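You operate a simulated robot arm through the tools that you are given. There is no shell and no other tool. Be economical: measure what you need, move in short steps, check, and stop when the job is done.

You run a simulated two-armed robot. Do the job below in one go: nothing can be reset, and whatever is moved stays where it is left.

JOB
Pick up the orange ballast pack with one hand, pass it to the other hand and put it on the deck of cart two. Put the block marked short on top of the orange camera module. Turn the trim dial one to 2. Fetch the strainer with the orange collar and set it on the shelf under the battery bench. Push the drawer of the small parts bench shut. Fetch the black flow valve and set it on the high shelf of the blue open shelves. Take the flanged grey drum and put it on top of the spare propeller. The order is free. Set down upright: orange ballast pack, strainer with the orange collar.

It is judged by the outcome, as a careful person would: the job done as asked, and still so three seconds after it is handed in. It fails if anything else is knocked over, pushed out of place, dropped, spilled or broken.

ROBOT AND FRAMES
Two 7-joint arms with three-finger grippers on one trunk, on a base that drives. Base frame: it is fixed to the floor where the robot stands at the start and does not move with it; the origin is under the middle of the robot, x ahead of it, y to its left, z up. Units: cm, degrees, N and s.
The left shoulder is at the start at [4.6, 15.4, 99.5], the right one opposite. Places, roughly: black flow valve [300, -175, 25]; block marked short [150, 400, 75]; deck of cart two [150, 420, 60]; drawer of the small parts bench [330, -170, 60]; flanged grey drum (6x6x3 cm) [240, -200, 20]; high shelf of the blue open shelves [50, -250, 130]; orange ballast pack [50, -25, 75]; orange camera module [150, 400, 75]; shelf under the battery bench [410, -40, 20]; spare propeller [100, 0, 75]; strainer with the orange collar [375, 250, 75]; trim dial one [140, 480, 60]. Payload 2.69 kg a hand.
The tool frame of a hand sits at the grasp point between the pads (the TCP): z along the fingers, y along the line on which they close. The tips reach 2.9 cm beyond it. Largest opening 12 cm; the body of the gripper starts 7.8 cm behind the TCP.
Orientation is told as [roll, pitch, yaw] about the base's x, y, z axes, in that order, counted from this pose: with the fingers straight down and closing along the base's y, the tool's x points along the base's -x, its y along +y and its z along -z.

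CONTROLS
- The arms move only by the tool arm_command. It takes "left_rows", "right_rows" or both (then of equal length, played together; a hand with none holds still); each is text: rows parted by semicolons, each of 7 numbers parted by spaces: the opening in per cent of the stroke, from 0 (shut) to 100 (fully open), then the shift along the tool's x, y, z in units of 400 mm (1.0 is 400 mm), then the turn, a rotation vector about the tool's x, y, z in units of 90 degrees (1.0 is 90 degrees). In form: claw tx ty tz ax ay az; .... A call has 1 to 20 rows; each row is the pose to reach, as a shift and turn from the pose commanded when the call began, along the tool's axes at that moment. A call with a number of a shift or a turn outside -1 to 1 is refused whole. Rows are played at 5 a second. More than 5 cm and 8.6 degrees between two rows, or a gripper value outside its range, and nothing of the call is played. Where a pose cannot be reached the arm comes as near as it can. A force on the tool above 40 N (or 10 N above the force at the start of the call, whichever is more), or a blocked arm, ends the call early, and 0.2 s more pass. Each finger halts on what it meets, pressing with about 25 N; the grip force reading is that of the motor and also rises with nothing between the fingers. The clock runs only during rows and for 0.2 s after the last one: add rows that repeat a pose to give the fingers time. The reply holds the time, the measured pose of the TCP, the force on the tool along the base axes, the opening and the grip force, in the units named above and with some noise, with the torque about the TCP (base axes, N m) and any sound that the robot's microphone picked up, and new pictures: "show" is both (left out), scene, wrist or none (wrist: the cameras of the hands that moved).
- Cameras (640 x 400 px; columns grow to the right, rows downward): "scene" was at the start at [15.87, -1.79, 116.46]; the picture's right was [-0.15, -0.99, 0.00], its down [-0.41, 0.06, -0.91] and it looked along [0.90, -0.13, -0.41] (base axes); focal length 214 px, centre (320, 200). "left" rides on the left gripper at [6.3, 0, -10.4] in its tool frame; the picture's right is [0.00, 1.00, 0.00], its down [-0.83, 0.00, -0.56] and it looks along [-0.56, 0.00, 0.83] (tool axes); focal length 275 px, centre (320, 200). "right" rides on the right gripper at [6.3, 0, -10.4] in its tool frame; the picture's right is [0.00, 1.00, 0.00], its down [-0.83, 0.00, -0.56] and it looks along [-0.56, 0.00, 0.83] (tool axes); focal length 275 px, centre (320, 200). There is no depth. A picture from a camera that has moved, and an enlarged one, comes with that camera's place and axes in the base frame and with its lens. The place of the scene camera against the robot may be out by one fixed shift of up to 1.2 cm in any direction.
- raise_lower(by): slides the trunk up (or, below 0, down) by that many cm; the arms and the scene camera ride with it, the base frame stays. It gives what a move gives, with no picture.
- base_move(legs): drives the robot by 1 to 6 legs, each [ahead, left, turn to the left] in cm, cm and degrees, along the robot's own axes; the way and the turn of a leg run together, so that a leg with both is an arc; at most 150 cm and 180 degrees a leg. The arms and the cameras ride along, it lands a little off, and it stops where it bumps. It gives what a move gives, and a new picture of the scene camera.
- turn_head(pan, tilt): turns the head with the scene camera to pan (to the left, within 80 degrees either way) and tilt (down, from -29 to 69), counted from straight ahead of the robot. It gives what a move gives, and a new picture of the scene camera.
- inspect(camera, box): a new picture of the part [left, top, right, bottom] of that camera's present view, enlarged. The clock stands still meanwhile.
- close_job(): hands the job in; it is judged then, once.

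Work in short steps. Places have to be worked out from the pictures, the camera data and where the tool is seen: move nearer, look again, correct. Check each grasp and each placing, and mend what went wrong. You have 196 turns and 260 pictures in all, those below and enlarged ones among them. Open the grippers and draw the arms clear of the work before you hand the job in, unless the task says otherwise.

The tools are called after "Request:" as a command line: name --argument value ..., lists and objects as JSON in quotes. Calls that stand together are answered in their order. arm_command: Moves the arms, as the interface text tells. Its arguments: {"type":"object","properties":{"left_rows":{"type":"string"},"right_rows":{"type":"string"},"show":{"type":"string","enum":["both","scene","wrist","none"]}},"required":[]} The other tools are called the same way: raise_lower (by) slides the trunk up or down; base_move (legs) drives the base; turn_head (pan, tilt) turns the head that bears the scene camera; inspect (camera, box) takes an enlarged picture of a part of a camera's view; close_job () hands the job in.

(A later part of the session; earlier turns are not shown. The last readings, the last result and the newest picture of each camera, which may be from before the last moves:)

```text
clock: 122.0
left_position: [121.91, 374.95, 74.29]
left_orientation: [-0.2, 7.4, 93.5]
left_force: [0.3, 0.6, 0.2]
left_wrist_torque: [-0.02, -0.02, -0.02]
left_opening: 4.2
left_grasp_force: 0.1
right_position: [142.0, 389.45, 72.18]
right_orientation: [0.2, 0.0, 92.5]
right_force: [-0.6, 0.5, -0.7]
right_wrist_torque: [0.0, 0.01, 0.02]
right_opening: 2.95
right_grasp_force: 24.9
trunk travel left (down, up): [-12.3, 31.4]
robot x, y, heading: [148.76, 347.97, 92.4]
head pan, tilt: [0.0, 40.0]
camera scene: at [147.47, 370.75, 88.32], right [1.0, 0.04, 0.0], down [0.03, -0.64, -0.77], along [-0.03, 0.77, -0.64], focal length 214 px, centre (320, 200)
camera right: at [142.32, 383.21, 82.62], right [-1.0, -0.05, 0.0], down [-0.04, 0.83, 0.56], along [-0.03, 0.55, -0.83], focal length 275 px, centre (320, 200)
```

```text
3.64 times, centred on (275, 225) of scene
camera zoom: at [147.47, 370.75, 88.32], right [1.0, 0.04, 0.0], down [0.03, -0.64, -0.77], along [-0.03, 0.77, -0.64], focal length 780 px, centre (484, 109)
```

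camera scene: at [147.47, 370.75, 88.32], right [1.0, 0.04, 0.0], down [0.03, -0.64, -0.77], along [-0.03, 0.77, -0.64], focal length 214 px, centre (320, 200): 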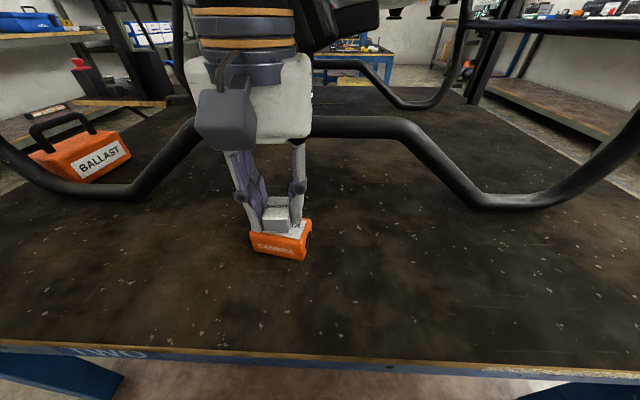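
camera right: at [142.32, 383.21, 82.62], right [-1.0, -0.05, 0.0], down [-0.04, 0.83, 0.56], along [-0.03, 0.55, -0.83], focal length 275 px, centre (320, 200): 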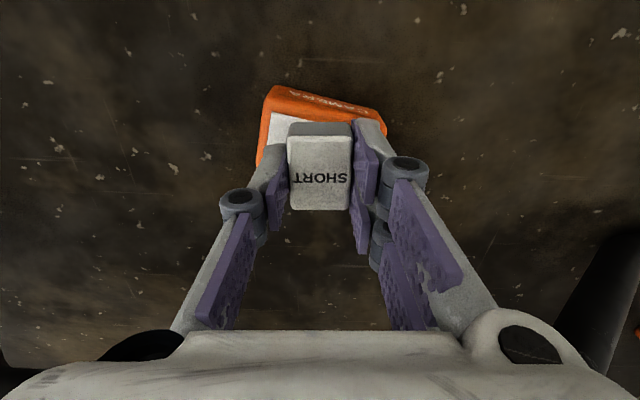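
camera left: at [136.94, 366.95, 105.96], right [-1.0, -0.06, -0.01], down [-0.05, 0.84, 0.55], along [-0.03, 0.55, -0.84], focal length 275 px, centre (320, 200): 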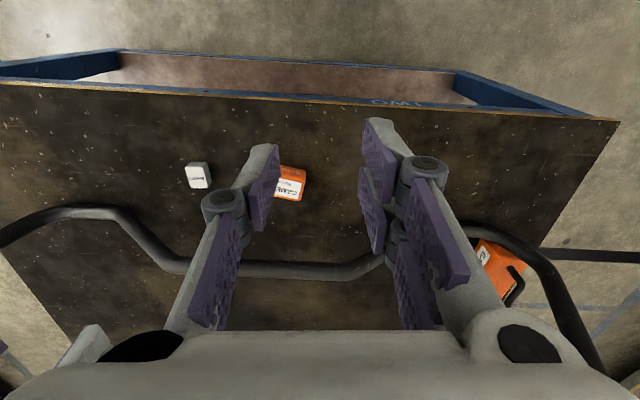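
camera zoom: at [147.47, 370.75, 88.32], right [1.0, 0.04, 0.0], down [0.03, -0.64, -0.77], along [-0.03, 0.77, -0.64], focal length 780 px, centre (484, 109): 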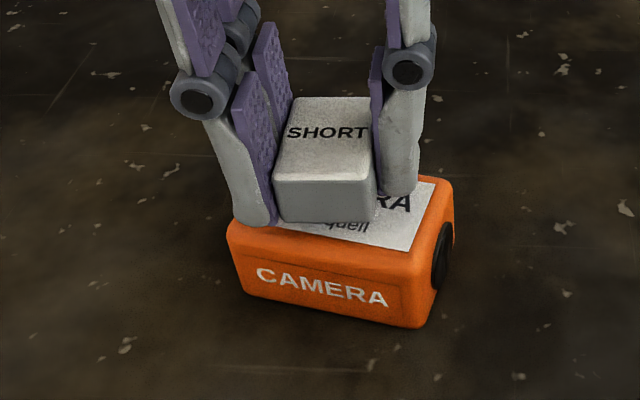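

Nearly down and centred. Lower in small steps.

Request:
arm_command --right_rows "0 0 0 0.005 0 0 0;0 0 0 0.01 0 0 0;0 0 0 0.015 0 0 0;0 0 0 0.015 0 0 0" --show "none"

```text
clock: 123.0
left_position: [121.8, 375.02, 74.32]
left_orientation: [-0.2, 7.5, 93.4]
left_force: [1.2, 0.4, 0.2]
left_wrist_torque: [0.02, 0.01, 0.0]
left_opening: 4.2
left_grasp_force: 0.1
right_position: [141.93, 389.58, 71.63]
right_orientation: [0.2, 0.0, 92.6]
right_force: [-0.2, -0.3, 0.1]
right_wrist_torque: [-0.01, -0.02, 0.03]
right_opening: 2.95
right_grasp_force: 25.2
trunk travel left (down, up): [-12.3, 31.4]
robot x, y, heading: [148.89, 348.07, 92.4]
head pan, tilt: [0.0, 40.0]
```

No contact yet; continue.

Request:
arm_command --right_rows "0 0 0 0.005 0 0 0;0 0 0 0.01 0 0 0;0 0 0 0.015 0 0 0;0 0 0 0.015 0 0 0" --show "none"

```text
clock: 124.0
left_position: [121.84, 375.02, 74.41]
left_orientation: [-0.2, 7.4, 93.3]
left_force: [-0.7, -1.2, -0.3]
left_wrist_torque: [0.0, -0.01, -0.06]
left_opening: 4.23
left_grasp_force: 0.1
right_position: [141.89, 389.37, 71.15]
right_orientation: [0.4, 0.1, 92.5]
right_force: [-1.1, 1.2, 7.0]
right_wrist_torque: [-0.08, 0.02, 0.01]
right_opening: 2.93
right_grasp_force: 25.6
trunk travel left (down, up): [-12.3, 31.4]
robot x, y, heading: [148.73, 348.34, 92.3]
head pan, tilt: [0.0, 40.0]
```

Contact (7 N). Open and rise straight up.

Request:
arm_command --right_rows "35 0 0 0 0 0 0;50 0 0 0 0 0 0;50 0 0 0 0 0 0;50 0 0 -0.08 0 0 0;50 0 0 -0.2 0 0 0;50 0 0 -0.3 0 0 0" --show "both"

```text
clock: 125.4
left_position: [121.86, 374.9, 74.28]
left_orientation: [-0.2, 7.4, 93.4]
left_force: [0.2, 1.0, -0.1]
left_wrist_torque: [0.01, 0.02, 0.0]
left_opening: 4.18
left_grasp_force: 0.1
right_position: [141.96, 389.41, 83.1]
right_orientation: [0.2, 0.1, 92.5]
right_force: [0.0, -0.9, -0.8]
right_wrist_torque: [-0.01, 0.0, 0.0]
right_opening: 5.99
right_grasp_force: 0.2
trunk travel left (down, up): [-12.3, 31.4]
robot x, y, heading: [148.66, 348.17, 92.3]
head pan, tilt: [0.0, 40.0]
camera scene: at [147.47, 370.75, 88.32], right [1.0, 0.04, 0.0], down [0.03, -0.64, -0.77], along [-0.03, 0.77, -0.64], focal length 214 px, centre (320, 200)
camera right: at [142.26, 383.14, 93.51], right [-1.0, -0.05, 0.0], down [-0.04, 0.83, 0.56], along [-0.03, 0.55, -0.83], focal length 275 px, centre (320, 200)
```

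scene: 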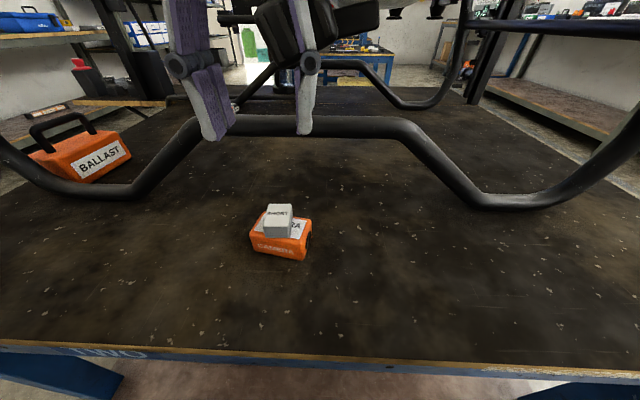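
right: 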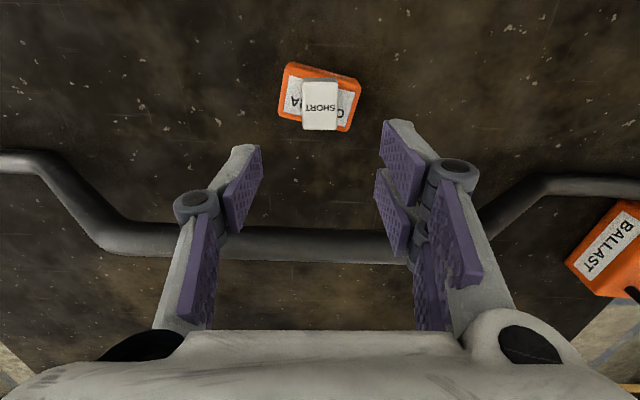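

Stacked well. Now back away and go round to the front-left of the cart to find the trim dial.

Request:
raise_lower --by 24

Request:
base_move --legs '[[-40, 0, 0], [0, 148, 0], [0, 0, -92], [-20, 120, 0]]'

Request:
turn_head --pan 20 --tilt 20

```text
clock: 127.9
left_position: [121.87, 374.94, 98.27]
left_orientation: [-0.3, 7.5, 93.4]
left_force: [-0.1, 0.1, -0.4]
left_wrist_torque: [0.0, 0.0, -0.02]
left_opening: 4.19
left_grasp_force: 0.1
right_position: [141.97, 389.54, 107.01]
right_orientation: [0.2, 0.0, 92.4]
right_force: [0.9, -0.4, 0.6]
right_wrist_torque: [0.1, 0.22, 0.03]
right_opening: 6.02
right_grasp_force: 0.0
trunk travel left (down, up): [-36.3, 7.4]
robot x, y, heading: [148.75, 347.98, 92.4]
head pan, tilt: [0.0, 40.0]
```

```text
clock: 154.6
left_position: [9.91, 450.86, 98.35]
left_orientation: [-0.2, 7.5, 1.1]
left_force: [-0.5, 0.3, 0.5]
left_wrist_torque: [-0.01, 0.01, -0.03]
left_opening: 4.2
left_grasp_force: 0.1
right_position: [23.81, 430.17, 107.04]
right_orientation: [0.3, -0.1, 0.2]
right_force: [-0.2, 0.0, 0.7]
right_wrist_torque: [0.01, 0.01, 0.0]
right_opening: 5.99
right_grasp_force: 0.1
trunk travel left (down, up): [-36.3, 7.4]
robot x, y, heading: [-18.27, 424.99, 0.1]
head pan, tilt: [0.0, 40.0]
camera scene: at [-2.64, 424.69, 113.89], right [0.0, -1.0, 0.0], down [-0.64, 0.0, -0.77], along [0.77, 0.0, -0.64], focal length 214 px, centre (320, 200)
```

scene: 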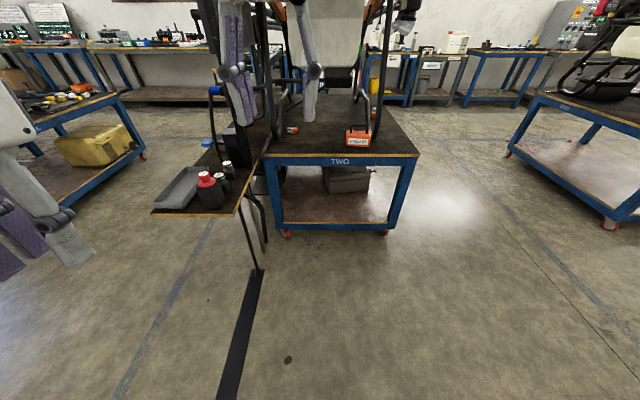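

```text
clock: 155.4
left_position: [10.01, 450.88, 98.33]
left_orientation: [-0.1, 7.5, 1.0]
left_force: [-0.4, -0.3, -0.2]
left_wrist_torque: [-0.02, 0.01, 0.0]
left_opening: 4.19
left_grasp_force: 0.1
right_position: [23.65, 429.97, 106.99]
right_orientation: [0.2, 0.0, 0.3]
right_force: [0.3, -0.7, 0.6]
right_wrist_torque: [-0.01, -0.01, -0.02]
right_opening: 5.98
right_grasp_force: 0.1
trunk travel left (down, up): [-36.3, 7.4]
robot x, y, heading: [-18.14, 425.12, 0.2]
head pan, tilt: [20.0, 20.0]
camera scene: at [-2.4, 427.85, 117.01], right [0.34, -0.94, 0.0], down [-0.32, -0.12, -0.94], along [0.88, 0.32, -0.34], focal length 214 px, centre (320, 200)
```

scene: 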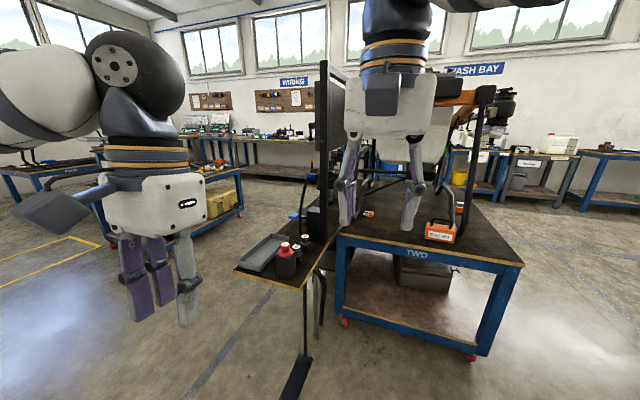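

The panel on the stand is seen edge-on; its face must look toward +y. Drive round to y≈560 and look back at it.

Request:
base_move --legs '[[0, 140, 0], [130, 0, 0], [0, 0, -90]]'

Request:
turn_head --pan 0 --tilt 20

```text
clock: 176.2
left_position: [138.61, 540.91, 98.23]
left_orientation: [-0.2, 7.4, -86.5]
left_force: [-0.1, 0.4, -0.7]
left_wrist_torque: [-0.01, 0.05, 0.0]
left_opening: 4.16
left_grasp_force: 0.1
right_position: [118.55, 526.17, 106.94]
right_orientation: [0.3, 0.1, -87.4]
right_force: [0.0, -0.1, 0.0]
right_wrist_torque: [-0.01, 0.0, 0.01]
right_opening: 6.03
right_grasp_force: 0.0
trunk travel left (down, up): [-36.3, 7.4]
robot x, y, heading: [111.9, 567.84, -87.5]
head pan, tilt: [20.0, 20.0]
camera scene: at [115.33, 551.57, 117.01], right [-0.92, -0.38, 0.0], down [-0.13, 0.32, -0.94], along [0.36, -0.87, -0.34], focal length 214 px, centre (320, 200)
```

scene: 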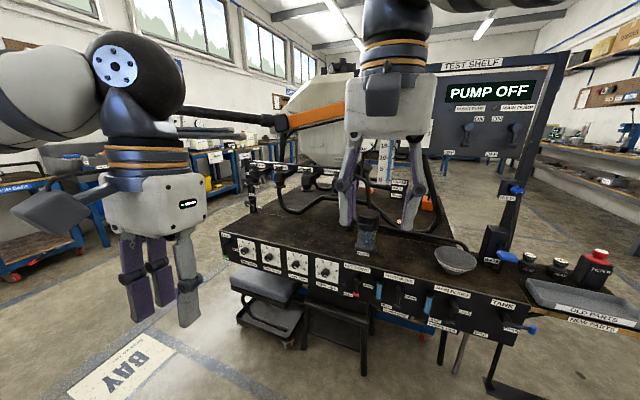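

```text
clock: 177.1
left_position: [138.55, 540.88, 98.34]
left_orientation: [-0.3, 7.4, -86.5]
left_force: [0.1, -1.6, 0.0]
left_wrist_torque: [0.02, -0.01, 0.0]
left_opening: 4.18
left_grasp_force: 0.0
right_position: [118.48, 526.34, 106.96]
right_orientation: [0.2, 0.0, -87.2]
right_force: [-0.1, -0.5, -0.3]
right_wrist_torque: [-0.02, 0.01, 0.02]
right_opening: 6.01
right_grasp_force: 0.0
trunk travel left (down, up): [-36.3, 7.4]
robot x, y, heading: [111.64, 567.66, -87.4]
head pan, tilt: [0.0, 20.0]
camera scene: at [112.19, 550.87, 117.01], right [-1.0, -0.05, 0.0], down [-0.02, 0.34, -0.94], along [0.04, -0.94, -0.34], focal length 214 px, centre (320, 200)
```

scene: 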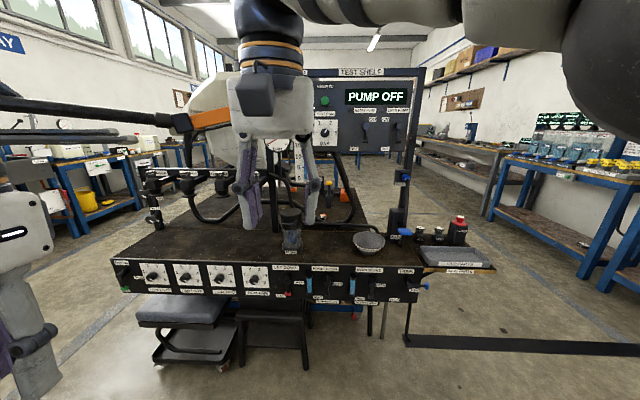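

A test bench with four dials on its front edge. Zoom in on the dials.

Request:
inspect --camera "scene" --box '[110, 250, 280, 310]'

Request:
inspect --camera "scene" --box '[260, 60, 430, 170]'

```text
3.76 times, centred on (195, 280) of scene
camera zoom: at [112.19, 550.87, 117.01], right [-1.0, -0.05, 0.0], down [-0.02, 0.34, -0.94], along [0.04, -0.94, -0.34], focal length 807 px, centre (791, -101)
```

zoom: 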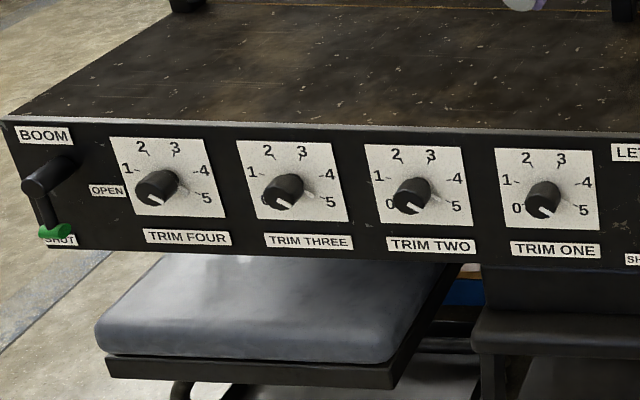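

```text
3.64 times, centred on (345, 115) of scene
camera zoom: at [112.19, 550.87, 117.01], right [-1.0, -0.05, 0.0], down [-0.02, 0.34, -0.94], along [0.04, -0.94, -0.34], focal length 780 px, centre (229, 509)
```

zoom: 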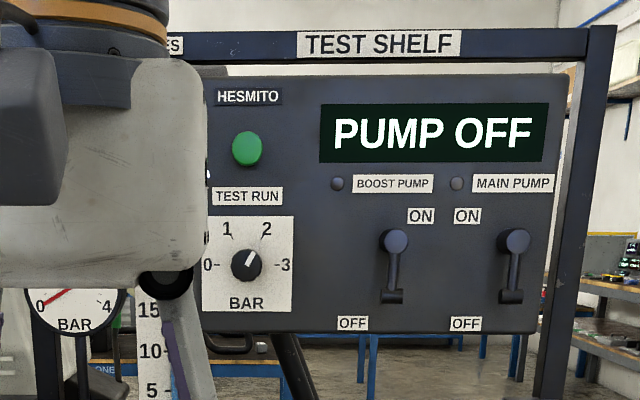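

Trim dial one is at ≈[141,482,58]. Tuck the right arm away, and swing the left hand to fingers-forward; then reposition the base left 20 cm.

Request:
arm_command --right_rows "50 0.06 -0.08 0 0 0 0;50 0.12 -0.17 0 0 0 0;50 0.18 -0.25 0 0 0 0;50 0.24 -0.33 0 0 0 0;50 0.3 -0.42 0 0 0 0;50 0.35 -0.5 0 0 0 0;50 0.35 -0.5 0 0 0 0;50 0.35 -0.5 0 0 0 0;50 0.35 -0.5 0 0 0 0;50 0.35 -0.5 0 0 0 0;50 0.35 -0.5 0 0 0 0;50 0.35 -0.5 0 0 0 0;50 0.35 -0.5 0 0 0 0;50 0.35 -0.5 0 0 0 0;50 0.35 -0.5 0 0 0 0;50 0.35 -0.5 0 0 0 0;50 0.35 -0.5 0 0 0 0" --left_rows "35 0 0 0 0 0 0;35 0 0 0 0 0 0;35 0 0 0 0 0 0;35 0 0 0 0 0 0;35 0 0 0 0 0 0;35 -0.04 -0.04 0 0 -0.086 0;35 -0.08 -0.08 0 0 -0.172 0;35 -0.12 -0.12 0 0 -0.258 0;35 -0.16 -0.16 0 0 -0.344 0;35 -0.2 -0.2 0 0 -0.43 0;35 -0.24 -0.23 0 0 -0.516 0;35 -0.28 -0.27 0 0 -0.602 0;35 -0.32 -0.31 0 0 -0.688 0;35 -0.36 -0.35 0 0 -0.774 0;35 -0.4 -0.39 0 0 -0.86 0;35 -0.45 -0.43 0 0 -0.946 0;35 -0.45 -0.43 0 0 -0.99 0" --show "both"

```text
clock: 180.7
left_position: [122.45, 521.97, 96.1]
left_orientation: [-1.5, -81.8, -85.0]
left_force: [-0.2, -0.8, -0.8]
left_wrist_torque: [-0.06, -0.01, 0.0]
left_opening: 4.19
left_grasp_force: 0.0
left hand out of reach, approached as far as the arm can: row 14
right_position: [97.73, 539.43, 106.71]
right_orientation: [0.2, -0.1, -87.3]
right_force: [0.0, -0.1, 0.2]
right_wrist_torque: [-0.02, 0.02, -0.01]
right_opening: 5.99
right_grasp_force: 0.0
trunk travel left (down, up): [-36.3, 7.4]
robot x, y, heading: [111.93, 567.47, -87.7]
head pan, tilt: [0.0, 20.0]
camera scene: at [112.19, 550.89, 117.02], right [-1.0, -0.04, 0.0], down [-0.02, 0.34, -0.94], along [0.04, -0.94, -0.34], focal length 214 px, centre (320, 200)
camera right: at [97.34, 545.67, 117.2], right [1.0, 0.05, 0.0], down [0.04, -0.83, 0.56], along [0.03, -0.55, -0.83], focal length 275 px, centre (320, 200)
camera left: at [121.8, 533.11, 91.3], right [1.0, 0.06, 0.0], down [-0.03, 0.43, 0.9], along [0.05, -0.9, 0.43], focal length 275 px, centre (320, 200)
```

scene: 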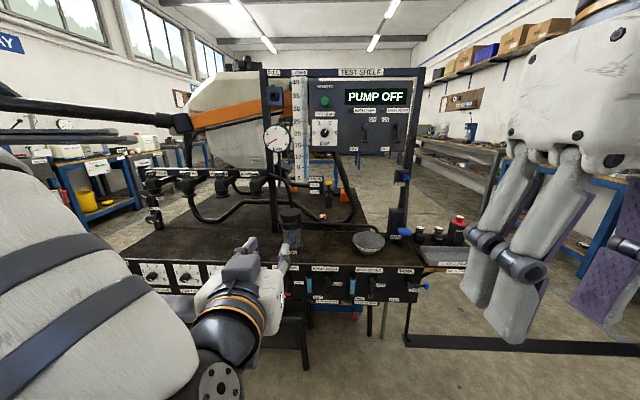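
right: 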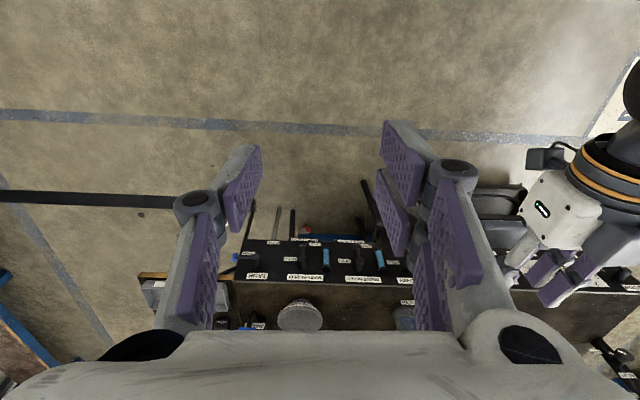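
left: 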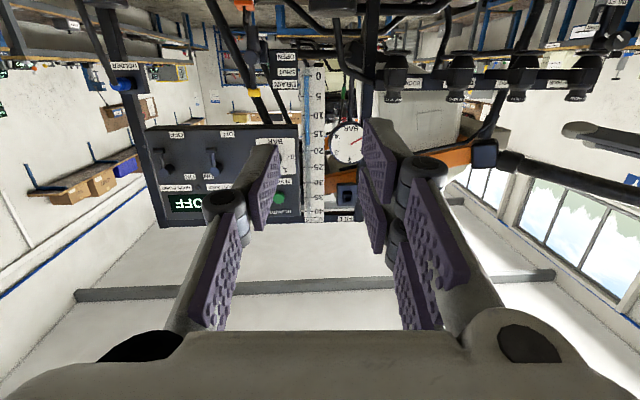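

Left hand faces forward. Lower the trunk 34 and move the base left 19, ahead 16.

Request:
base_move --legs '[[0, 19, 0]]'

Request:
raise_lower --by -34

Request:
base_move --legs '[[14, 0, 0]]'

Request:
arm_command --left_rows "35 0 0 0 0 -0.09 0" --show "wrist"

```text
clock: 182.7
left_position: [141.43, 522.76, 96.09]
left_orientation: [-1.4, -81.7, -85.1]
left_force: [-0.1, 0.4, 0.3]
left_wrist_torque: [0.0, 0.01, -0.02]
left_opening: 4.2
left_grasp_force: 0.0
right_position: [116.61, 540.24, 106.91]
right_orientation: [0.2, 0.0, -87.2]
right_force: [0.2, 0.2, -0.5]
right_wrist_torque: [-0.01, 0.0, 0.02]
right_opening: 5.99
right_grasp_force: 0.1
trunk travel left (down, up): [-36.3, 7.4]
robot x, y, heading: [130.5, 568.34, -87.1]
head pan, tilt: [0.0, 20.0]
camera scene: at [131.01, 551.72, 117.01], right [-1.0, -0.05, 0.0], down [-0.02, 0.34, -0.94], along [0.04, -0.94, -0.34], focal length 214 px, centre (320, 200)
```

scene: 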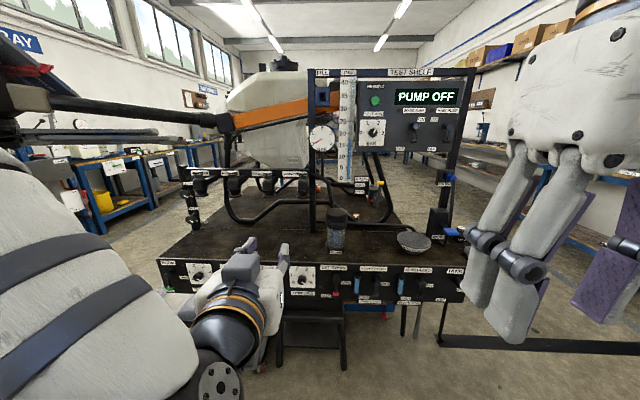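

```text
clock: 186.1
left_position: [141.54, 518.69, 50.43]
left_orientation: [0.5, -65.1, -86.8]
left_force: [-0.3, 0.3, -0.4]
left_wrist_torque: [0.0, 0.04, 0.01]
left_opening: 4.2
left_grasp_force: 0.1
right_position: [116.7, 535.97, 70.0]
right_orientation: [0.4, 6.5, -87.3]
right_force: [0.1, 0.3, 0.2]
right_wrist_torque: [-0.01, 0.0, 0.02]
right_opening: 5.98
right_grasp_force: 0.1
trunk travel left (down, up): [-2.3, 41.4]
robot x, y, heading: [130.86, 568.51, -87.2]
head pan, tilt: [0.0, 20.0]
```

```text
clock: 187.4
left_position: [142.19, 504.47, 50.49]
left_orientation: [0.4, -65.2, -86.7]
left_force: [-0.5, 0.0, -0.3]
left_wrist_torque: [0.03, -0.02, -0.03]
left_opening: 4.21
left_grasp_force: 0.0
right_position: [117.43, 521.85, 70.03]
right_orientation: [0.5, 6.6, -87.3]
right_force: [0.2, 0.4, -0.2]
right_wrist_torque: [-0.02, 0.02, -0.03]
right_opening: 6.01
right_grasp_force: 0.1
trunk travel left (down, up): [-2.3, 41.4]
robot x, y, heading: [131.17, 554.41, -87.2]
head pan, tilt: [0.0, 20.0]
camera scene: at [132.1, 526.52, 80.69], right [-1.0, -0.04, 0.0], down [-0.02, 0.34, -0.94], along [0.04, -0.94, -0.34], focal length 214 px, centre (320, 200)
```

scene: 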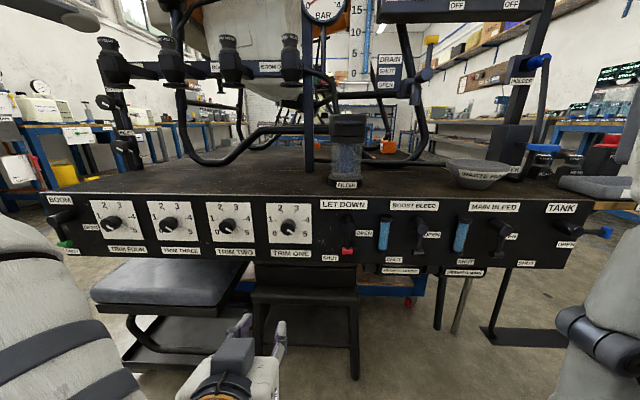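

```text
clock: 187.8
left_position: [142.19, 504.47, 50.47]
left_orientation: [0.4, -73.2, -86.9]
left_force: [0.8, 0.1, 0.2]
left_wrist_torque: [0.01, -0.03, 0.02]
left_opening: 4.19
left_grasp_force: 0.0
right_position: [117.36, 521.85, 69.9]
right_orientation: [0.4, 6.6, -87.3]
right_force: [0.2, 0.4, 0.2]
right_wrist_torque: [0.01, 0.03, 0.01]
right_opening: 6.01
right_grasp_force: 0.0
trunk travel left (down, up): [-2.3, 41.4]
robot x, y, heading: [130.87, 554.54, -87.4]
head pan, tilt: [0.0, 20.0]
camera left: at [141.35, 516.27, 47.3], right [1.0, 0.06, 0.01], down [-0.03, 0.29, 0.96], along [0.06, -0.95, 0.29], focal length 275 px, centre (320, 200)
```

left: 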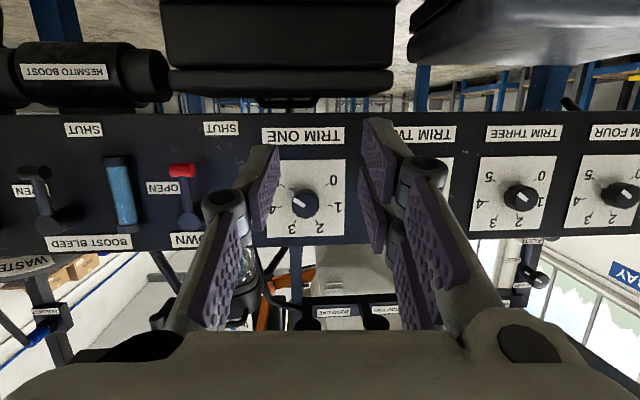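

Nice view of the dials from both cameras. Zoom to read dial one's pointer.

Request:
inspect --camera "scene" --box '[245, 190, 345, 265]'

Request:
inspect --camera "left" --box '[240, 110, 400, 260]'

```text
5.33 times, centred on (295, 228) of scene
camera zoom: at [132.11, 526.52, 80.69], right [-1.0, -0.04, 0.0], down [-0.02, 0.34, -0.94], along [0.04, -0.94, -0.34], focal length 1144 px, centre (453, 53)
```

zoom: 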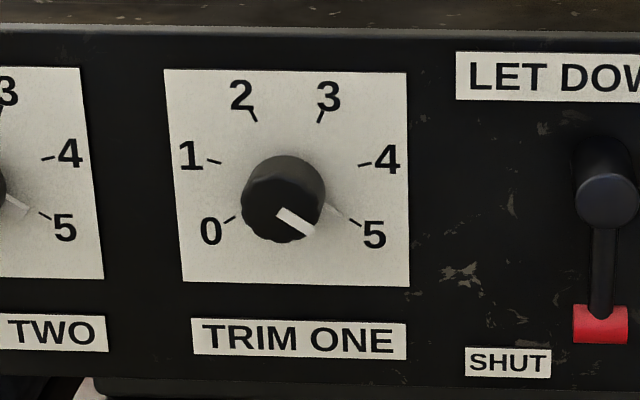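

```text
2.67 times, centred on (320, 185) of left
camera zoom: at [141.35, 516.27, 47.3], right [1.0, 0.06, 0.01], down [-0.03, 0.29, 0.96], along [0.06, -0.95, 0.29], focal length 734 px, centre (320, 240)
```

zoom: 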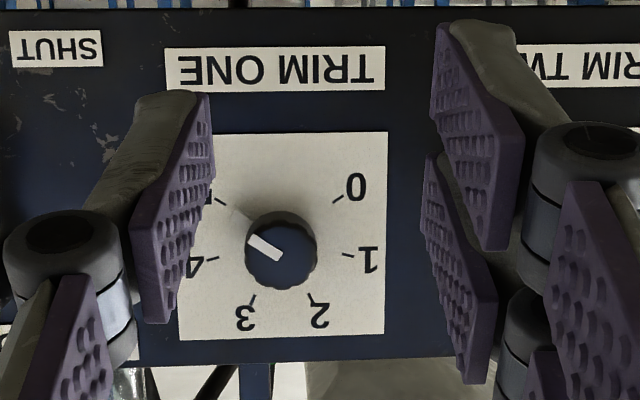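

Dial one reads 5 (round knob); need 2, i.e. ≈150° counter-clockwise. Triangulated knob centre ≈[141.4, 480.8, 58.1]. Align the left hand square in front of it.

Request:
arm_command --left_rows "50 -0.066 -0.009 0.05 0.009 -0.047 0;50 -0.132 -0.018 0.1 0.017 -0.094 0;50 -0.198 -0.026 0.16 0.026 -0.14 0;50 -0.264 -0.035 0.219 0.034 -0.187 0;50 -0.264 -0.035 0.219 0.034 -0.187 0" --show "wrist"

```text
clock: 189.0
left_position: [139.12, 493.33, 57.45]
left_orientation: [-84.6, -89.7, -4.0]
left_force: [-0.6, -0.4, -0.5]
left_wrist_torque: [-0.01, 0.01, -0.03]
left_opening: 6.01
left_grasp_force: 0.1
left hand out of reach, approached as far as the arm can: row 4, 5
right_position: [117.33, 521.89, 70.16]
right_orientation: [0.4, 6.6, -87.3]
right_force: [0.0, -0.7, -0.2]
right_wrist_torque: [-0.02, -0.01, 0.02]
right_opening: 6.0
right_grasp_force: 0.1
trunk travel left (down, up): [-2.3, 41.4]
robot x, y, heading: [131.33, 554.29, -87.3]
head pan, tilt: [0.0, 20.0]
camera left: at [138.88, 503.77, 51.1], right [1.0, 0.02, 0.0], down [-0.01, 0.56, 0.83], along [0.02, -0.83, 0.56], focal length 275 px, centre (320, 200)
```

left: 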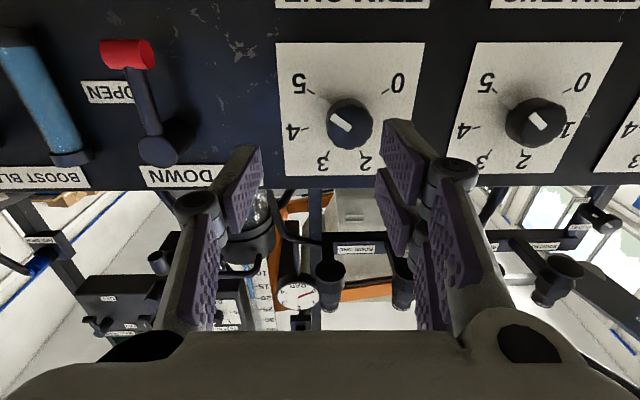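

Arm is at its limit; retract the hand 10 cm, then drive 15 cm nearer.

Request:
arm_command --left_rows "50 0 0 -0.1 0 0 0;50 0 0.03 -0.2 0 0 0;50 -0.015 0.05 -0.26 0 0 0" --show "none"

Request:
base_move --legs '[[13, 0, 0]]'

Request:
arm_command --left_rows "50 0 0 0 0 0 0" --show "wrist"

```text
clock: 189.8
left_position: [140.59, 503.39, 57.8]
left_orientation: [-120.6, -89.7, 31.4]
left_force: [-0.2, -0.4, 0.3]
left_wrist_torque: [0.0, -0.01, 0.01]
left_opening: 6.01
left_grasp_force: 0.1
left hand out of reach, approached as far as the arm can: row 3
right_position: [117.41, 521.87, 70.09]
right_orientation: [0.3, 6.6, -87.3]
right_force: [0.3, -0.4, -0.2]
right_wrist_torque: [0.0, 0.04, -0.02]
right_opening: 6.0
right_grasp_force: 0.1
trunk travel left (down, up): [-2.3, 41.4]
robot x, y, heading: [130.99, 554.14, -87.4]
head pan, tilt: [0.0, 20.0]
```

```text
clock: 191.1
left_position: [141.15, 490.49, 57.8]
left_orientation: [-121.5, -89.7, 32.2]
left_force: [-0.6, -0.2, 0.0]
left_wrist_torque: [0.02, 0.0, 0.03]
left_opening: 6.0
left_grasp_force: 0.0
right_position: [117.99, 508.95, 70.03]
right_orientation: [0.4, 6.6, -87.3]
right_force: [-0.3, -0.3, -0.3]
right_wrist_torque: [-0.03, 0.01, 0.02]
right_opening: 6.0
right_grasp_force: 0.0
trunk travel left (down, up): [-2.3, 41.4]
robot x, y, heading: [131.67, 541.29, -87.3]
head pan, tilt: [0.0, 20.0]
camera scene: at [132.68, 513.64, 80.69], right [-1.0, -0.04, 0.0], down [-0.02, 0.34, -0.94], along [0.04, -0.94, -0.34], focal length 214 px, centre (320, 200)
```

scene: 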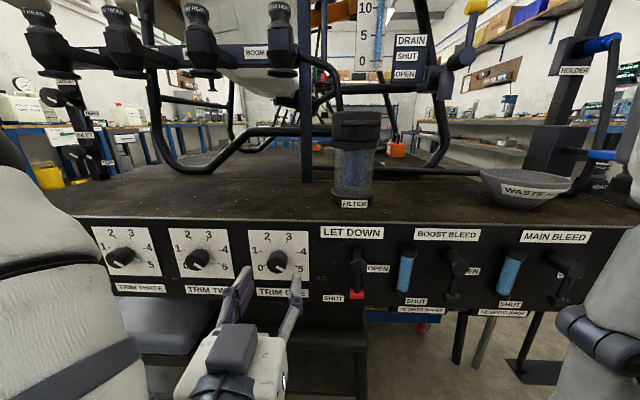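

```text
clock: 191.5
left_position: [141.33, 490.59, 57.97]
left_orientation: [-120.4, -89.7, 31.3]
left_force: [0.8, -0.1, 0.0]
left_wrist_torque: [0.0, 0.04, 0.02]
left_opening: 6.02
left_grasp_force: 0.0
right_position: [117.92, 509.09, 70.05]
right_orientation: [0.5, 6.5, -87.3]
right_force: [-0.6, -0.9, 0.4]
right_wrist_torque: [0.01, -0.02, 0.03]
right_opening: 6.0
right_grasp_force: 0.0
trunk travel left (down, up): [-2.3, 41.4]
robot x, y, heading: [131.84, 541.34, -87.2]
head pan, tilt: [0.0, 20.0]
camera left: at [141.01, 500.86, 51.55], right [1.0, 0.01, 0.0], down [-0.01, 0.56, 0.83], along [0.01, -0.83, 0.56], focal length 275 px, centre (320, 200)
```

left: 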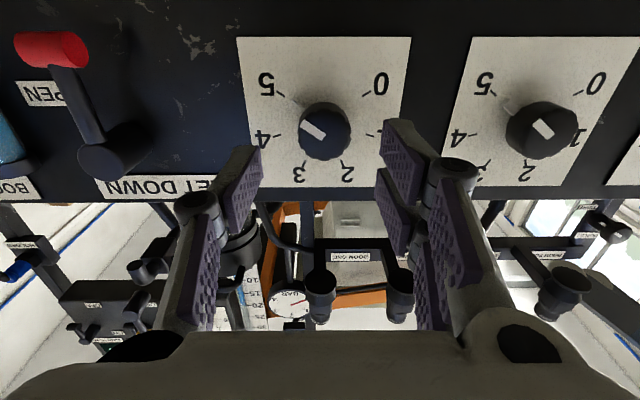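

Aligned within 0.4 cm. Pre-rotate the hand +75° (clockwise) here so that one counter-clockwise stroke may do.

Request:
arm_command --left_rows "50 0 0.008 0 0 0 0.09;50 0 0.008 0 0 0 0.18;50 0 0.008 0 0 0 0.27;50 0 0.008 0 0 0 0.36;50 0 0.008 0 0 0 0.45;50 0 0.008 0 0 0 0.54;50 0 0.008 0 0 0 0.63;50 0 0.008 0 0 0 0.72;50 0 0.008 0 0 0 0.8;50 0 0.008 0 0 0 0.8" --show "wrist"

```text
clock: 193.7
left_position: [141.5, 490.2, 57.82]
left_orientation: [90.3, -18.1, -179.2]
left_force: [0.5, 0.5, 0.4]
left_wrist_torque: [0.02, -0.04, 0.0]
left_opening: 6.03
left_grasp_force: 0.1
right_position: [117.91, 508.95, 70.03]
right_orientation: [0.5, 6.6, -87.3]
right_force: [1.0, -0.7, -0.2]
right_wrist_torque: [-0.02, 0.02, 0.02]
right_opening: 5.99
right_grasp_force: 0.1
trunk travel left (down, up): [-2.3, 41.4]
robot x, y, heading: [131.63, 541.29, -87.5]
head pan, tilt: [0.0, 20.0]
camera left: at [147.22, 500.84, 55.89], right [0.31, 0.01, 0.95], down [-0.8, 0.54, 0.25], along [-0.52, -0.84, 0.17], focal length 275 px, centre (320, 200)
```

left: 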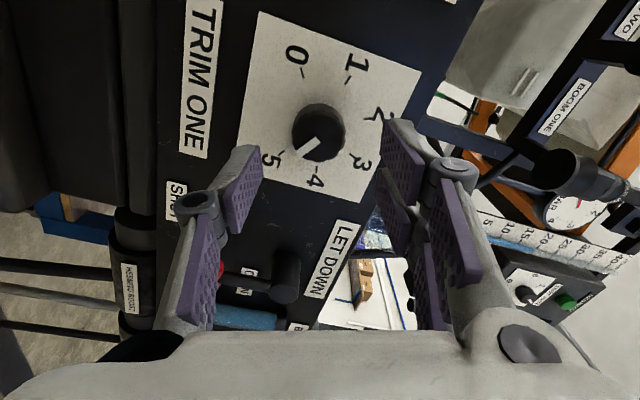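

Roll works with position kept. Advance 5.8 cm so the fingers straddle the knob, and close.

Request:
arm_command --left_rows "50 -0.004 0 0.07 0 0 0;50 -0.004 0 0.12 0 0 0;50 -0.004 0 0.145 0 0 0;50 -0.004 0 0.145 0 0 0;0 -0.004 0 0.145 0 0 0;0 -0.004 0 0.145 0 0 0;0 -0.004 0 0.145 0 0 0" --show "both"

```text
clock: 195.3
left_position: [140.61, 484.97, 57.97]
left_orientation: [90.5, -18.4, -178.8]
left_force: [6.7, -11.7, 23.9]
left_wrist_torque: [-0.45, -0.23, 0.25]
left_opening: 3.31
left_grasp_force: 44.7
left hand out of reach, approached as far as the arm can: row 2, 3, 4, 5, 6, 7
right_position: [117.93, 509.01, 69.96]
right_orientation: [0.3, 6.5, -87.3]
right_force: [-0.6, 0.4, 0.6]
right_wrist_torque: [0.02, 0.05, 0.02]
right_opening: 6.01
right_grasp_force: 0.1
trunk travel left (down, up): [-2.3, 41.4]
robot x, y, heading: [131.39, 541.54, -87.3]
head pan, tilt: [0.0, 20.0]
camera scene: at [132.7, 513.7, 80.72], right [-1.0, -0.04, 0.0], down [-0.02, 0.34, -0.94], along [0.04, -0.94, -0.34], focal length 214 px, centre (320, 200)
camera left: at [146.31, 495.54, 56.02], right [0.31, 0.02, 0.95], down [-0.8, 0.54, 0.25], along [-0.51, -0.84, 0.18], focal length 275 px, centre (320, 200)
```

scene: 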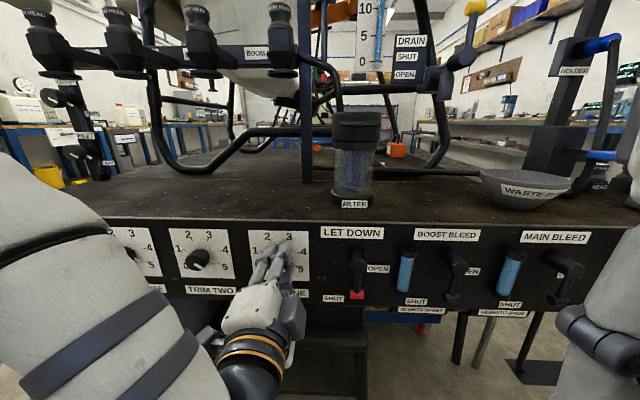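
left: 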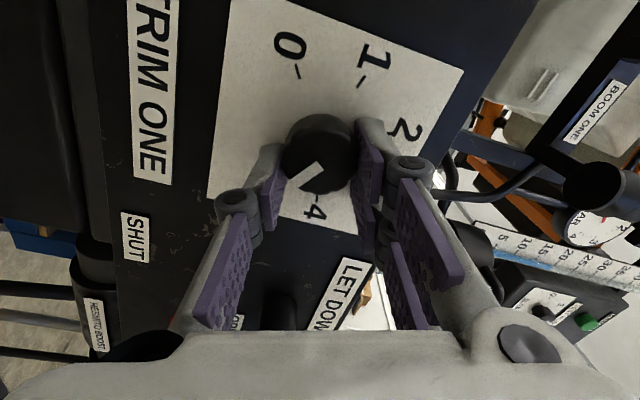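

Gripping only the knob's edge at the arm's limit. Release, back off, and drive 9 cm nearer.

Request:
arm_command --left_rows "50 0 0 0 0 0 0;50 0 0 0 0 0 0;50 0 0 -0.1 0 0 0;50 0 0 -0.2 0 0 0;50 0 0 -0.3 0 0 0;50 0 0 -0.35 0 0 0" --show "none"

Request:
base_move --legs '[[9, 0, -2.7]]'

Request:
arm_command --left_rows "50 0 0 0 0 0 0" --show "wrist"

```text
clock: 196.7
left_position: [140.38, 490.71, 58.02]
left_orientation: [90.1, -18.4, -179.3]
left_force: [0.0, 0.5, -0.6]
left_wrist_torque: [0.01, 0.04, 0.06]
left_opening: 5.97
left_grasp_force: 0.1
left hand out of reach, approached as far as the arm can: row 4, 5, 6
right_position: [118.01, 509.04, 70.13]
right_orientation: [0.5, 6.6, -87.3]
right_force: [-0.5, 0.3, 0.1]
right_wrist_torque: [-0.02, 0.02, -0.04]
right_opening: 6.0
right_grasp_force: 0.1
trunk travel left (down, up): [-2.3, 41.4]
robot x, y, heading: [131.72, 541.47, -87.3]
head pan, tilt: [0.0, 20.0]
```

```text
clock: 197.7
left_position: [138.98, 484.5, 57.86]
left_orientation: [89.9, -18.1, 178.7]
left_force: [0.3, 9.1, 1.0]
left_wrist_torque: [-0.14, -0.04, 0.19]
left_opening: 6.26
left_grasp_force: 0.4
right_position: [117.03, 502.92, 69.96]
right_orientation: [0.3, 6.7, -89.3]
right_force: [-0.2, 0.1, -0.8]
right_wrist_torque: [-0.02, -0.01, 0.0]
right_opening: 5.99
right_grasp_force: 0.1
trunk travel left (down, up): [-2.3, 41.4]
robot x, y, heading: [132.11, 534.63, -89.1]
head pan, tilt: [0.0, 20.0]
stopped in leg 1: the force on the tool passed its limit at 135 N (the readings are from after the stop); the commanded pose is now the measured one
camera scene: at [131.97, 507.2, 80.71], right [-1.0, -0.01, 0.0], down [0.0, 0.34, -0.94], along [0.01, -0.94, -0.34], focal length 214 px, centre (320, 200)
```

scene: 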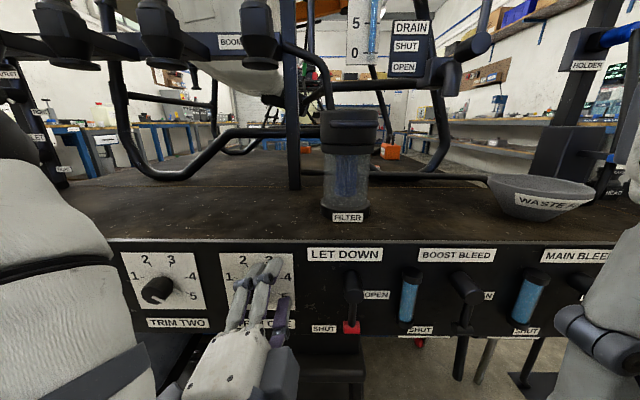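

```text
clock: 198.1
left_position: [139.0, 484.53, 57.83]
left_orientation: [89.8, -18.1, 178.7]
left_force: [0.7, 13.8, 0.2]
left_wrist_torque: [-0.12, -0.02, 0.24]
left_opening: 6.03
left_grasp_force: 0.0
right_position: [117.14, 503.0, 69.95]
right_orientation: [0.3, 6.6, -89.2]
right_force: [0.0, 0.5, -0.1]
right_wrist_torque: [-0.02, 0.01, 0.03]
right_opening: 6.01
right_grasp_force: 0.1
trunk travel left (down, up): [-2.3, 41.4]
robot x, y, heading: [131.71, 534.97, -89.2]
head pan, tilt: [0.0, 20.0]
camera left: at [145.19, 494.79, 56.01], right [0.31, -0.01, 0.95], down [-0.78, 0.57, 0.26], along [-0.55, -0.82, 0.17], focal length 275 px, centre (320, 200)
```

left: 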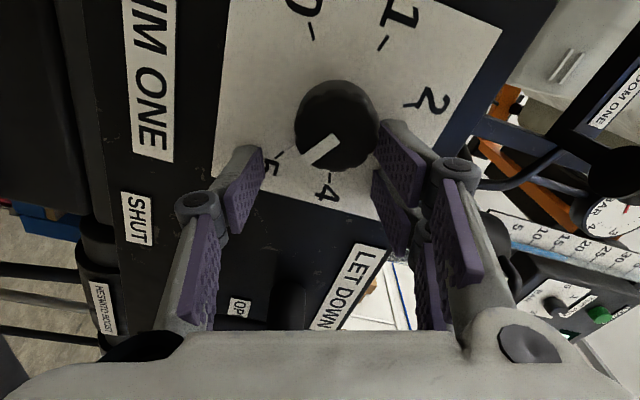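

The retraction had been cut short by a joint limit, so the hand touched the panel. Back the base off at once and check.

Request:
base_move --legs '[[-7, 0, 0]]'

Request:
arm_command --left_rows "50 0 0 0 0 0 -0.09;50 0 0 0 0 0 -0.18;50 0 0 0 0 0 -0.27;50 0 0 0 0 0 -0.36;50 0 0 0 0 0 -0.4" --show "both"

```text
clock: 199.1
left_position: [138.93, 491.25, 57.83]
left_orientation: [89.9, -18.3, 178.8]
left_force: [-0.5, -0.5, -0.3]
left_wrist_torque: [0.01, 0.02, -0.02]
left_opening: 5.99
left_grasp_force: 0.1
right_position: [117.07, 509.79, 69.97]
right_orientation: [0.3, 6.6, -89.2]
right_force: [1.1, -0.7, 0.8]
right_wrist_torque: [0.01, 0.01, 0.02]
right_opening: 6.0
right_grasp_force: 0.0
trunk travel left (down, up): [-2.3, 41.4]
robot x, y, heading: [131.39, 541.97, -89.3]
head pan, tilt: [0.0, 20.0]
camera scene: at [131.9, 514.0, 80.69], right [-1.0, -0.01, 0.0], down [0.0, 0.34, -0.94], along [0.01, -0.94, -0.34], focal length 214 px, centre (320, 200)
```

scene: 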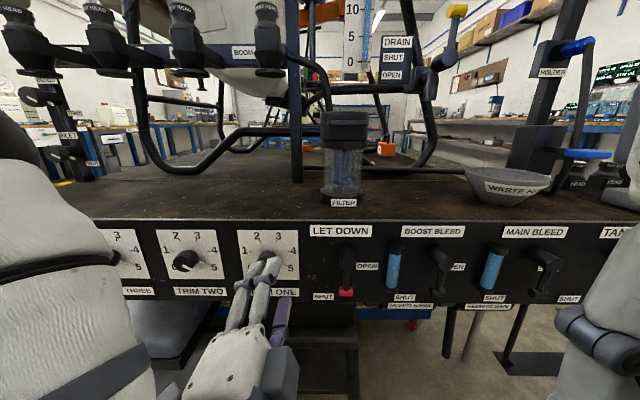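

```text
clock: 200.3
left_position: [138.93, 490.98, 57.77]
left_orientation: [89.7, -54.3, 179.0]
left_force: [0.7, -0.4, 0.2]
left_wrist_torque: [0.02, -0.03, -0.01]
left_opening: 6.0
left_grasp_force: 0.0
right_position: [117.11, 509.95, 69.89]
right_orientation: [0.4, 6.7, -89.3]
right_force: [0.1, 0.5, 0.5]
right_wrist_torque: [-0.01, -0.04, 0.01]
right_opening: 6.0
right_grasp_force: 0.1
trunk travel left (down, up): [-2.3, 41.4]
robot x, y, heading: [131.4, 541.92, -89.4]
head pan, tilt: [0.0, 20.0]
camera scene: at [131.9, 514.0, 80.69], right [-1.0, -0.01, 0.0], down [0.0, 0.34, -0.94], along [0.01, -0.94, -0.34], focal length 214 px, centre (320, 200)
camera left: at [142.84, 501.36, 52.76], right [0.81, -0.02, 0.59], down [-0.48, 0.56, 0.67], along [-0.34, -0.83, 0.45], focal length 275 px, centre (320, 200)
```

scene: 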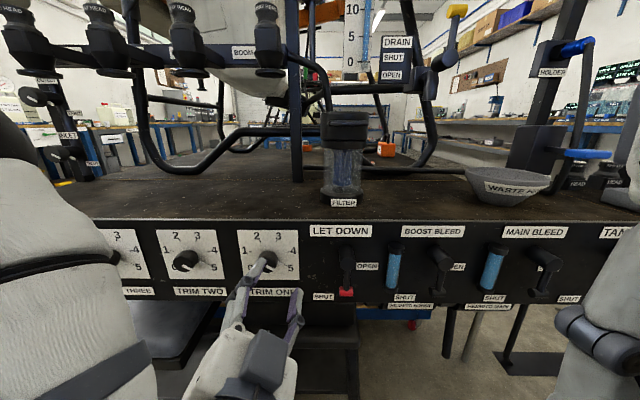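
left: 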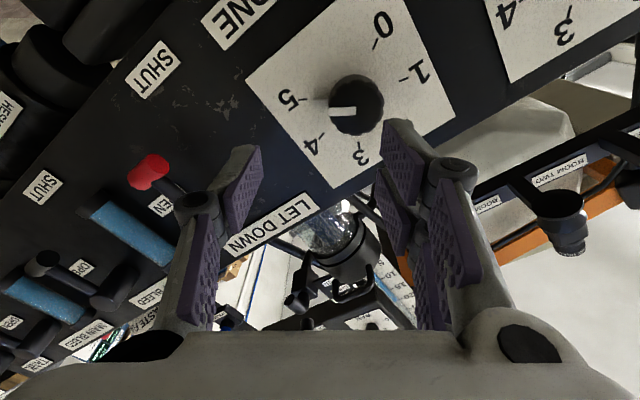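

Dial unaffected (still at 5). Retract the hand properly 10 cm and check before driving nearer.

Request:
arm_command --left_rows "50 0.02 0.02 -0.08 0 0 0;50 0.03 0.03 -0.16 0 0 0;50 0.045 0.04 -0.25 0 0 0;50 0.045 0.04 -0.25 0 0 0" --show "none"

```text
clock: 201.3
left_position: [138.96, 491.13, 57.83]
left_orientation: [89.6, -54.2, 179.0]
left_force: [0.7, 0.3, 0.2]
left_wrist_torque: [0.01, -0.06, -0.01]
left_opening: 6.01
left_grasp_force: 0.0
left hand out of reach, approached as far as the arm can: row 1, 2, 3, 4
right_position: [117.02, 509.81, 70.06]
right_orientation: [0.3, 6.6, -89.1]
right_force: [-0.9, 0.3, 0.2]
right_wrist_torque: [0.02, 0.01, -0.02]
right_opening: 6.0
right_grasp_force: 0.2
trunk travel left (down, up): [-2.3, 41.4]
robot x, y, heading: [132.03, 541.96, -89.4]
head pan, tilt: [0.0, 20.0]
```

The wrist is against a limit in this rolled pose. Back off the base, unroll to 0 and test mobility.

Request:
base_move --legs '[[-8, 0, 0]]'

Request:
arm_command --left_rows "50 0 0 0 0 0 -0.09;50 0 0 0 0 0 -0.18;50 0 0 0 0 0 -0.27;50 0 0 0 0 0 -0.36;50 0 0 0 0 0 -0.42;50 0 0 -0.08 0 0 -0.42;50 0 0 -0.16 0 0 -0.42;50 0 0 -0.24 0 0 -0.42;50 0 0 -0.32 0 0 -0.42" --show "none"

```text
clock: 202.4
left_position: [138.87, 498.89, 57.94]
left_orientation: [89.7, -54.2, 179.0]
left_force: [-0.4, 0.2, -1.0]
left_wrist_torque: [0.0, 0.0, -0.04]
left_opening: 6.01
left_grasp_force: 0.1
right_position: [116.99, 517.52, 69.94]
right_orientation: [0.3, 6.7, -89.2]
right_force: [-0.7, -0.2, 0.0]
right_wrist_torque: [0.01, -0.02, -0.02]
right_opening: 6.03
right_grasp_force: 0.1
trunk travel left (down, up): [-2.3, 41.4]
robot x, y, heading: [131.85, 549.72, -89.4]
head pan, tilt: [0.0, 20.0]
camera scene: at [131.8, 521.81, 80.69], right [-1.0, -0.01, 0.0], down [0.0, 0.34, -0.94], along [0.01, -0.94, -0.34], focal length 214 px, centre (320, 200)
```

scene: 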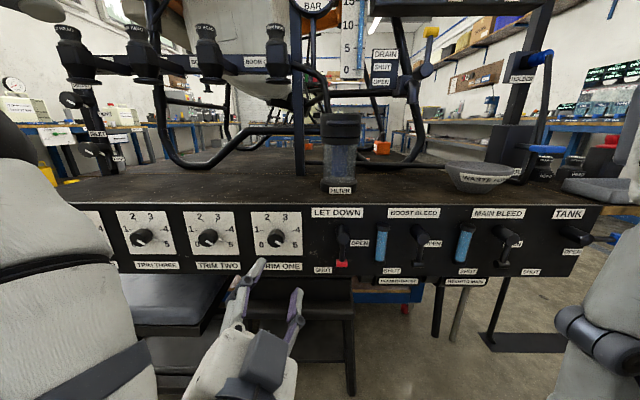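

```text
clock: 204.4
left_position: [138.86, 498.81, 57.79]
left_orientation: [-82.4, -87.9, -8.8]
left_force: [0.6, 0.6, -1.0]
left_wrist_torque: [0.02, -0.01, 0.0]
left_opening: 5.99
left_grasp_force: 0.1
left hand out of reach, approached as far as the arm can: row 6, 7, 8, 9
right_position: [116.88, 517.56, 69.94]
right_orientation: [0.4, 6.7, -89.2]
right_force: [-0.1, -0.6, -0.2]
right_wrist_torque: [-0.01, -0.03, -0.01]
right_opening: 5.98
right_grasp_force: 0.0
trunk travel left (down, up): [-2.3, 41.4]
robot x, y, heading: [131.77, 550.02, -89.1]
head pan, tilt: [0.0, 20.0]
```

The hand's usable window is ~51–57 cm ahead of the axis. Drive 10.5 ahead and 2.4 left so the knob falls in it.

Request:
base_move --legs '[[8.5, 2.4, 0]]'

Request:
arm_command --left_rows "50 0 0 0 0 -0.023 0" --show "wrist"

```text
clock: 205.5
left_position: [141.48, 490.43, 57.88]
left_orientation: [-82.7, -87.9, -8.6]
left_force: [-0.9, -0.6, -0.3]
left_wrist_torque: [0.01, -0.03, 0.01]
left_opening: 5.99
left_grasp_force: 0.1
right_position: [119.43, 509.19, 70.03]
right_orientation: [0.3, 6.6, -89.2]
right_force: [-0.4, 0.1, -0.1]
right_wrist_torque: [-0.03, 0.01, -0.05]
right_opening: 5.99
right_grasp_force: 0.1
trunk travel left (down, up): [-2.3, 41.4]
robot x, y, heading: [134.08, 541.35, -89.2]
head pan, tilt: [0.0, 20.0]
camera scene: at [134.34, 513.38, 80.69], right [-1.0, -0.01, 0.0], down [0.0, 0.34, -0.94], along [0.01, -0.94, -0.34], focal length 214 px, centre (320, 200)
```

scene: 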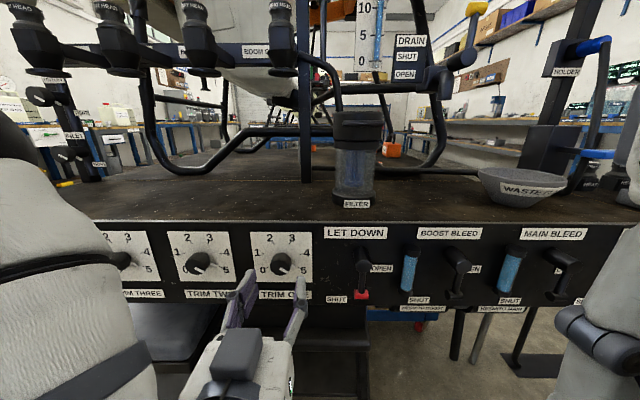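

```text
clock: 205.9
left_position: [141.53, 489.57, 58.0]
left_orientation: [-130.5, -87.4, 39.3]
left_force: [0.6, 0.6, 0.8]
left_wrist_torque: [-0.02, -0.01, 0.02]
left_opening: 6.0
left_grasp_force: 0.1
left hand out of reach, approached as far as the arm can: row 1
right_position: [119.42, 509.18, 70.01]
right_orientation: [0.4, 6.6, -89.4]
right_force: [-0.2, -0.1, 0.5]
right_wrist_torque: [-0.01, 0.0, 0.02]
right_opening: 5.99
right_grasp_force: 0.1
trunk travel left (down, up): [-2.3, 41.4]
robot x, y, heading: [133.93, 540.94, -89.3]
head pan, tilt: [0.0, 20.0]
camera left: at [141.5, 499.87, 51.38], right [1.0, -0.02, -0.03], down [0.04, 0.58, 0.81], along [0.0, -0.81, 0.58], focal length 275 px, centre (320, 200)
```

left: 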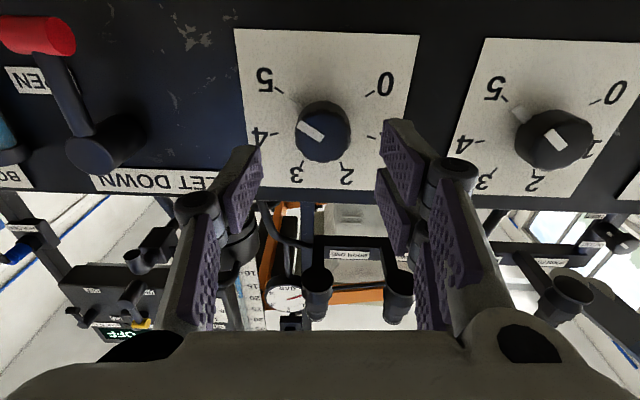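

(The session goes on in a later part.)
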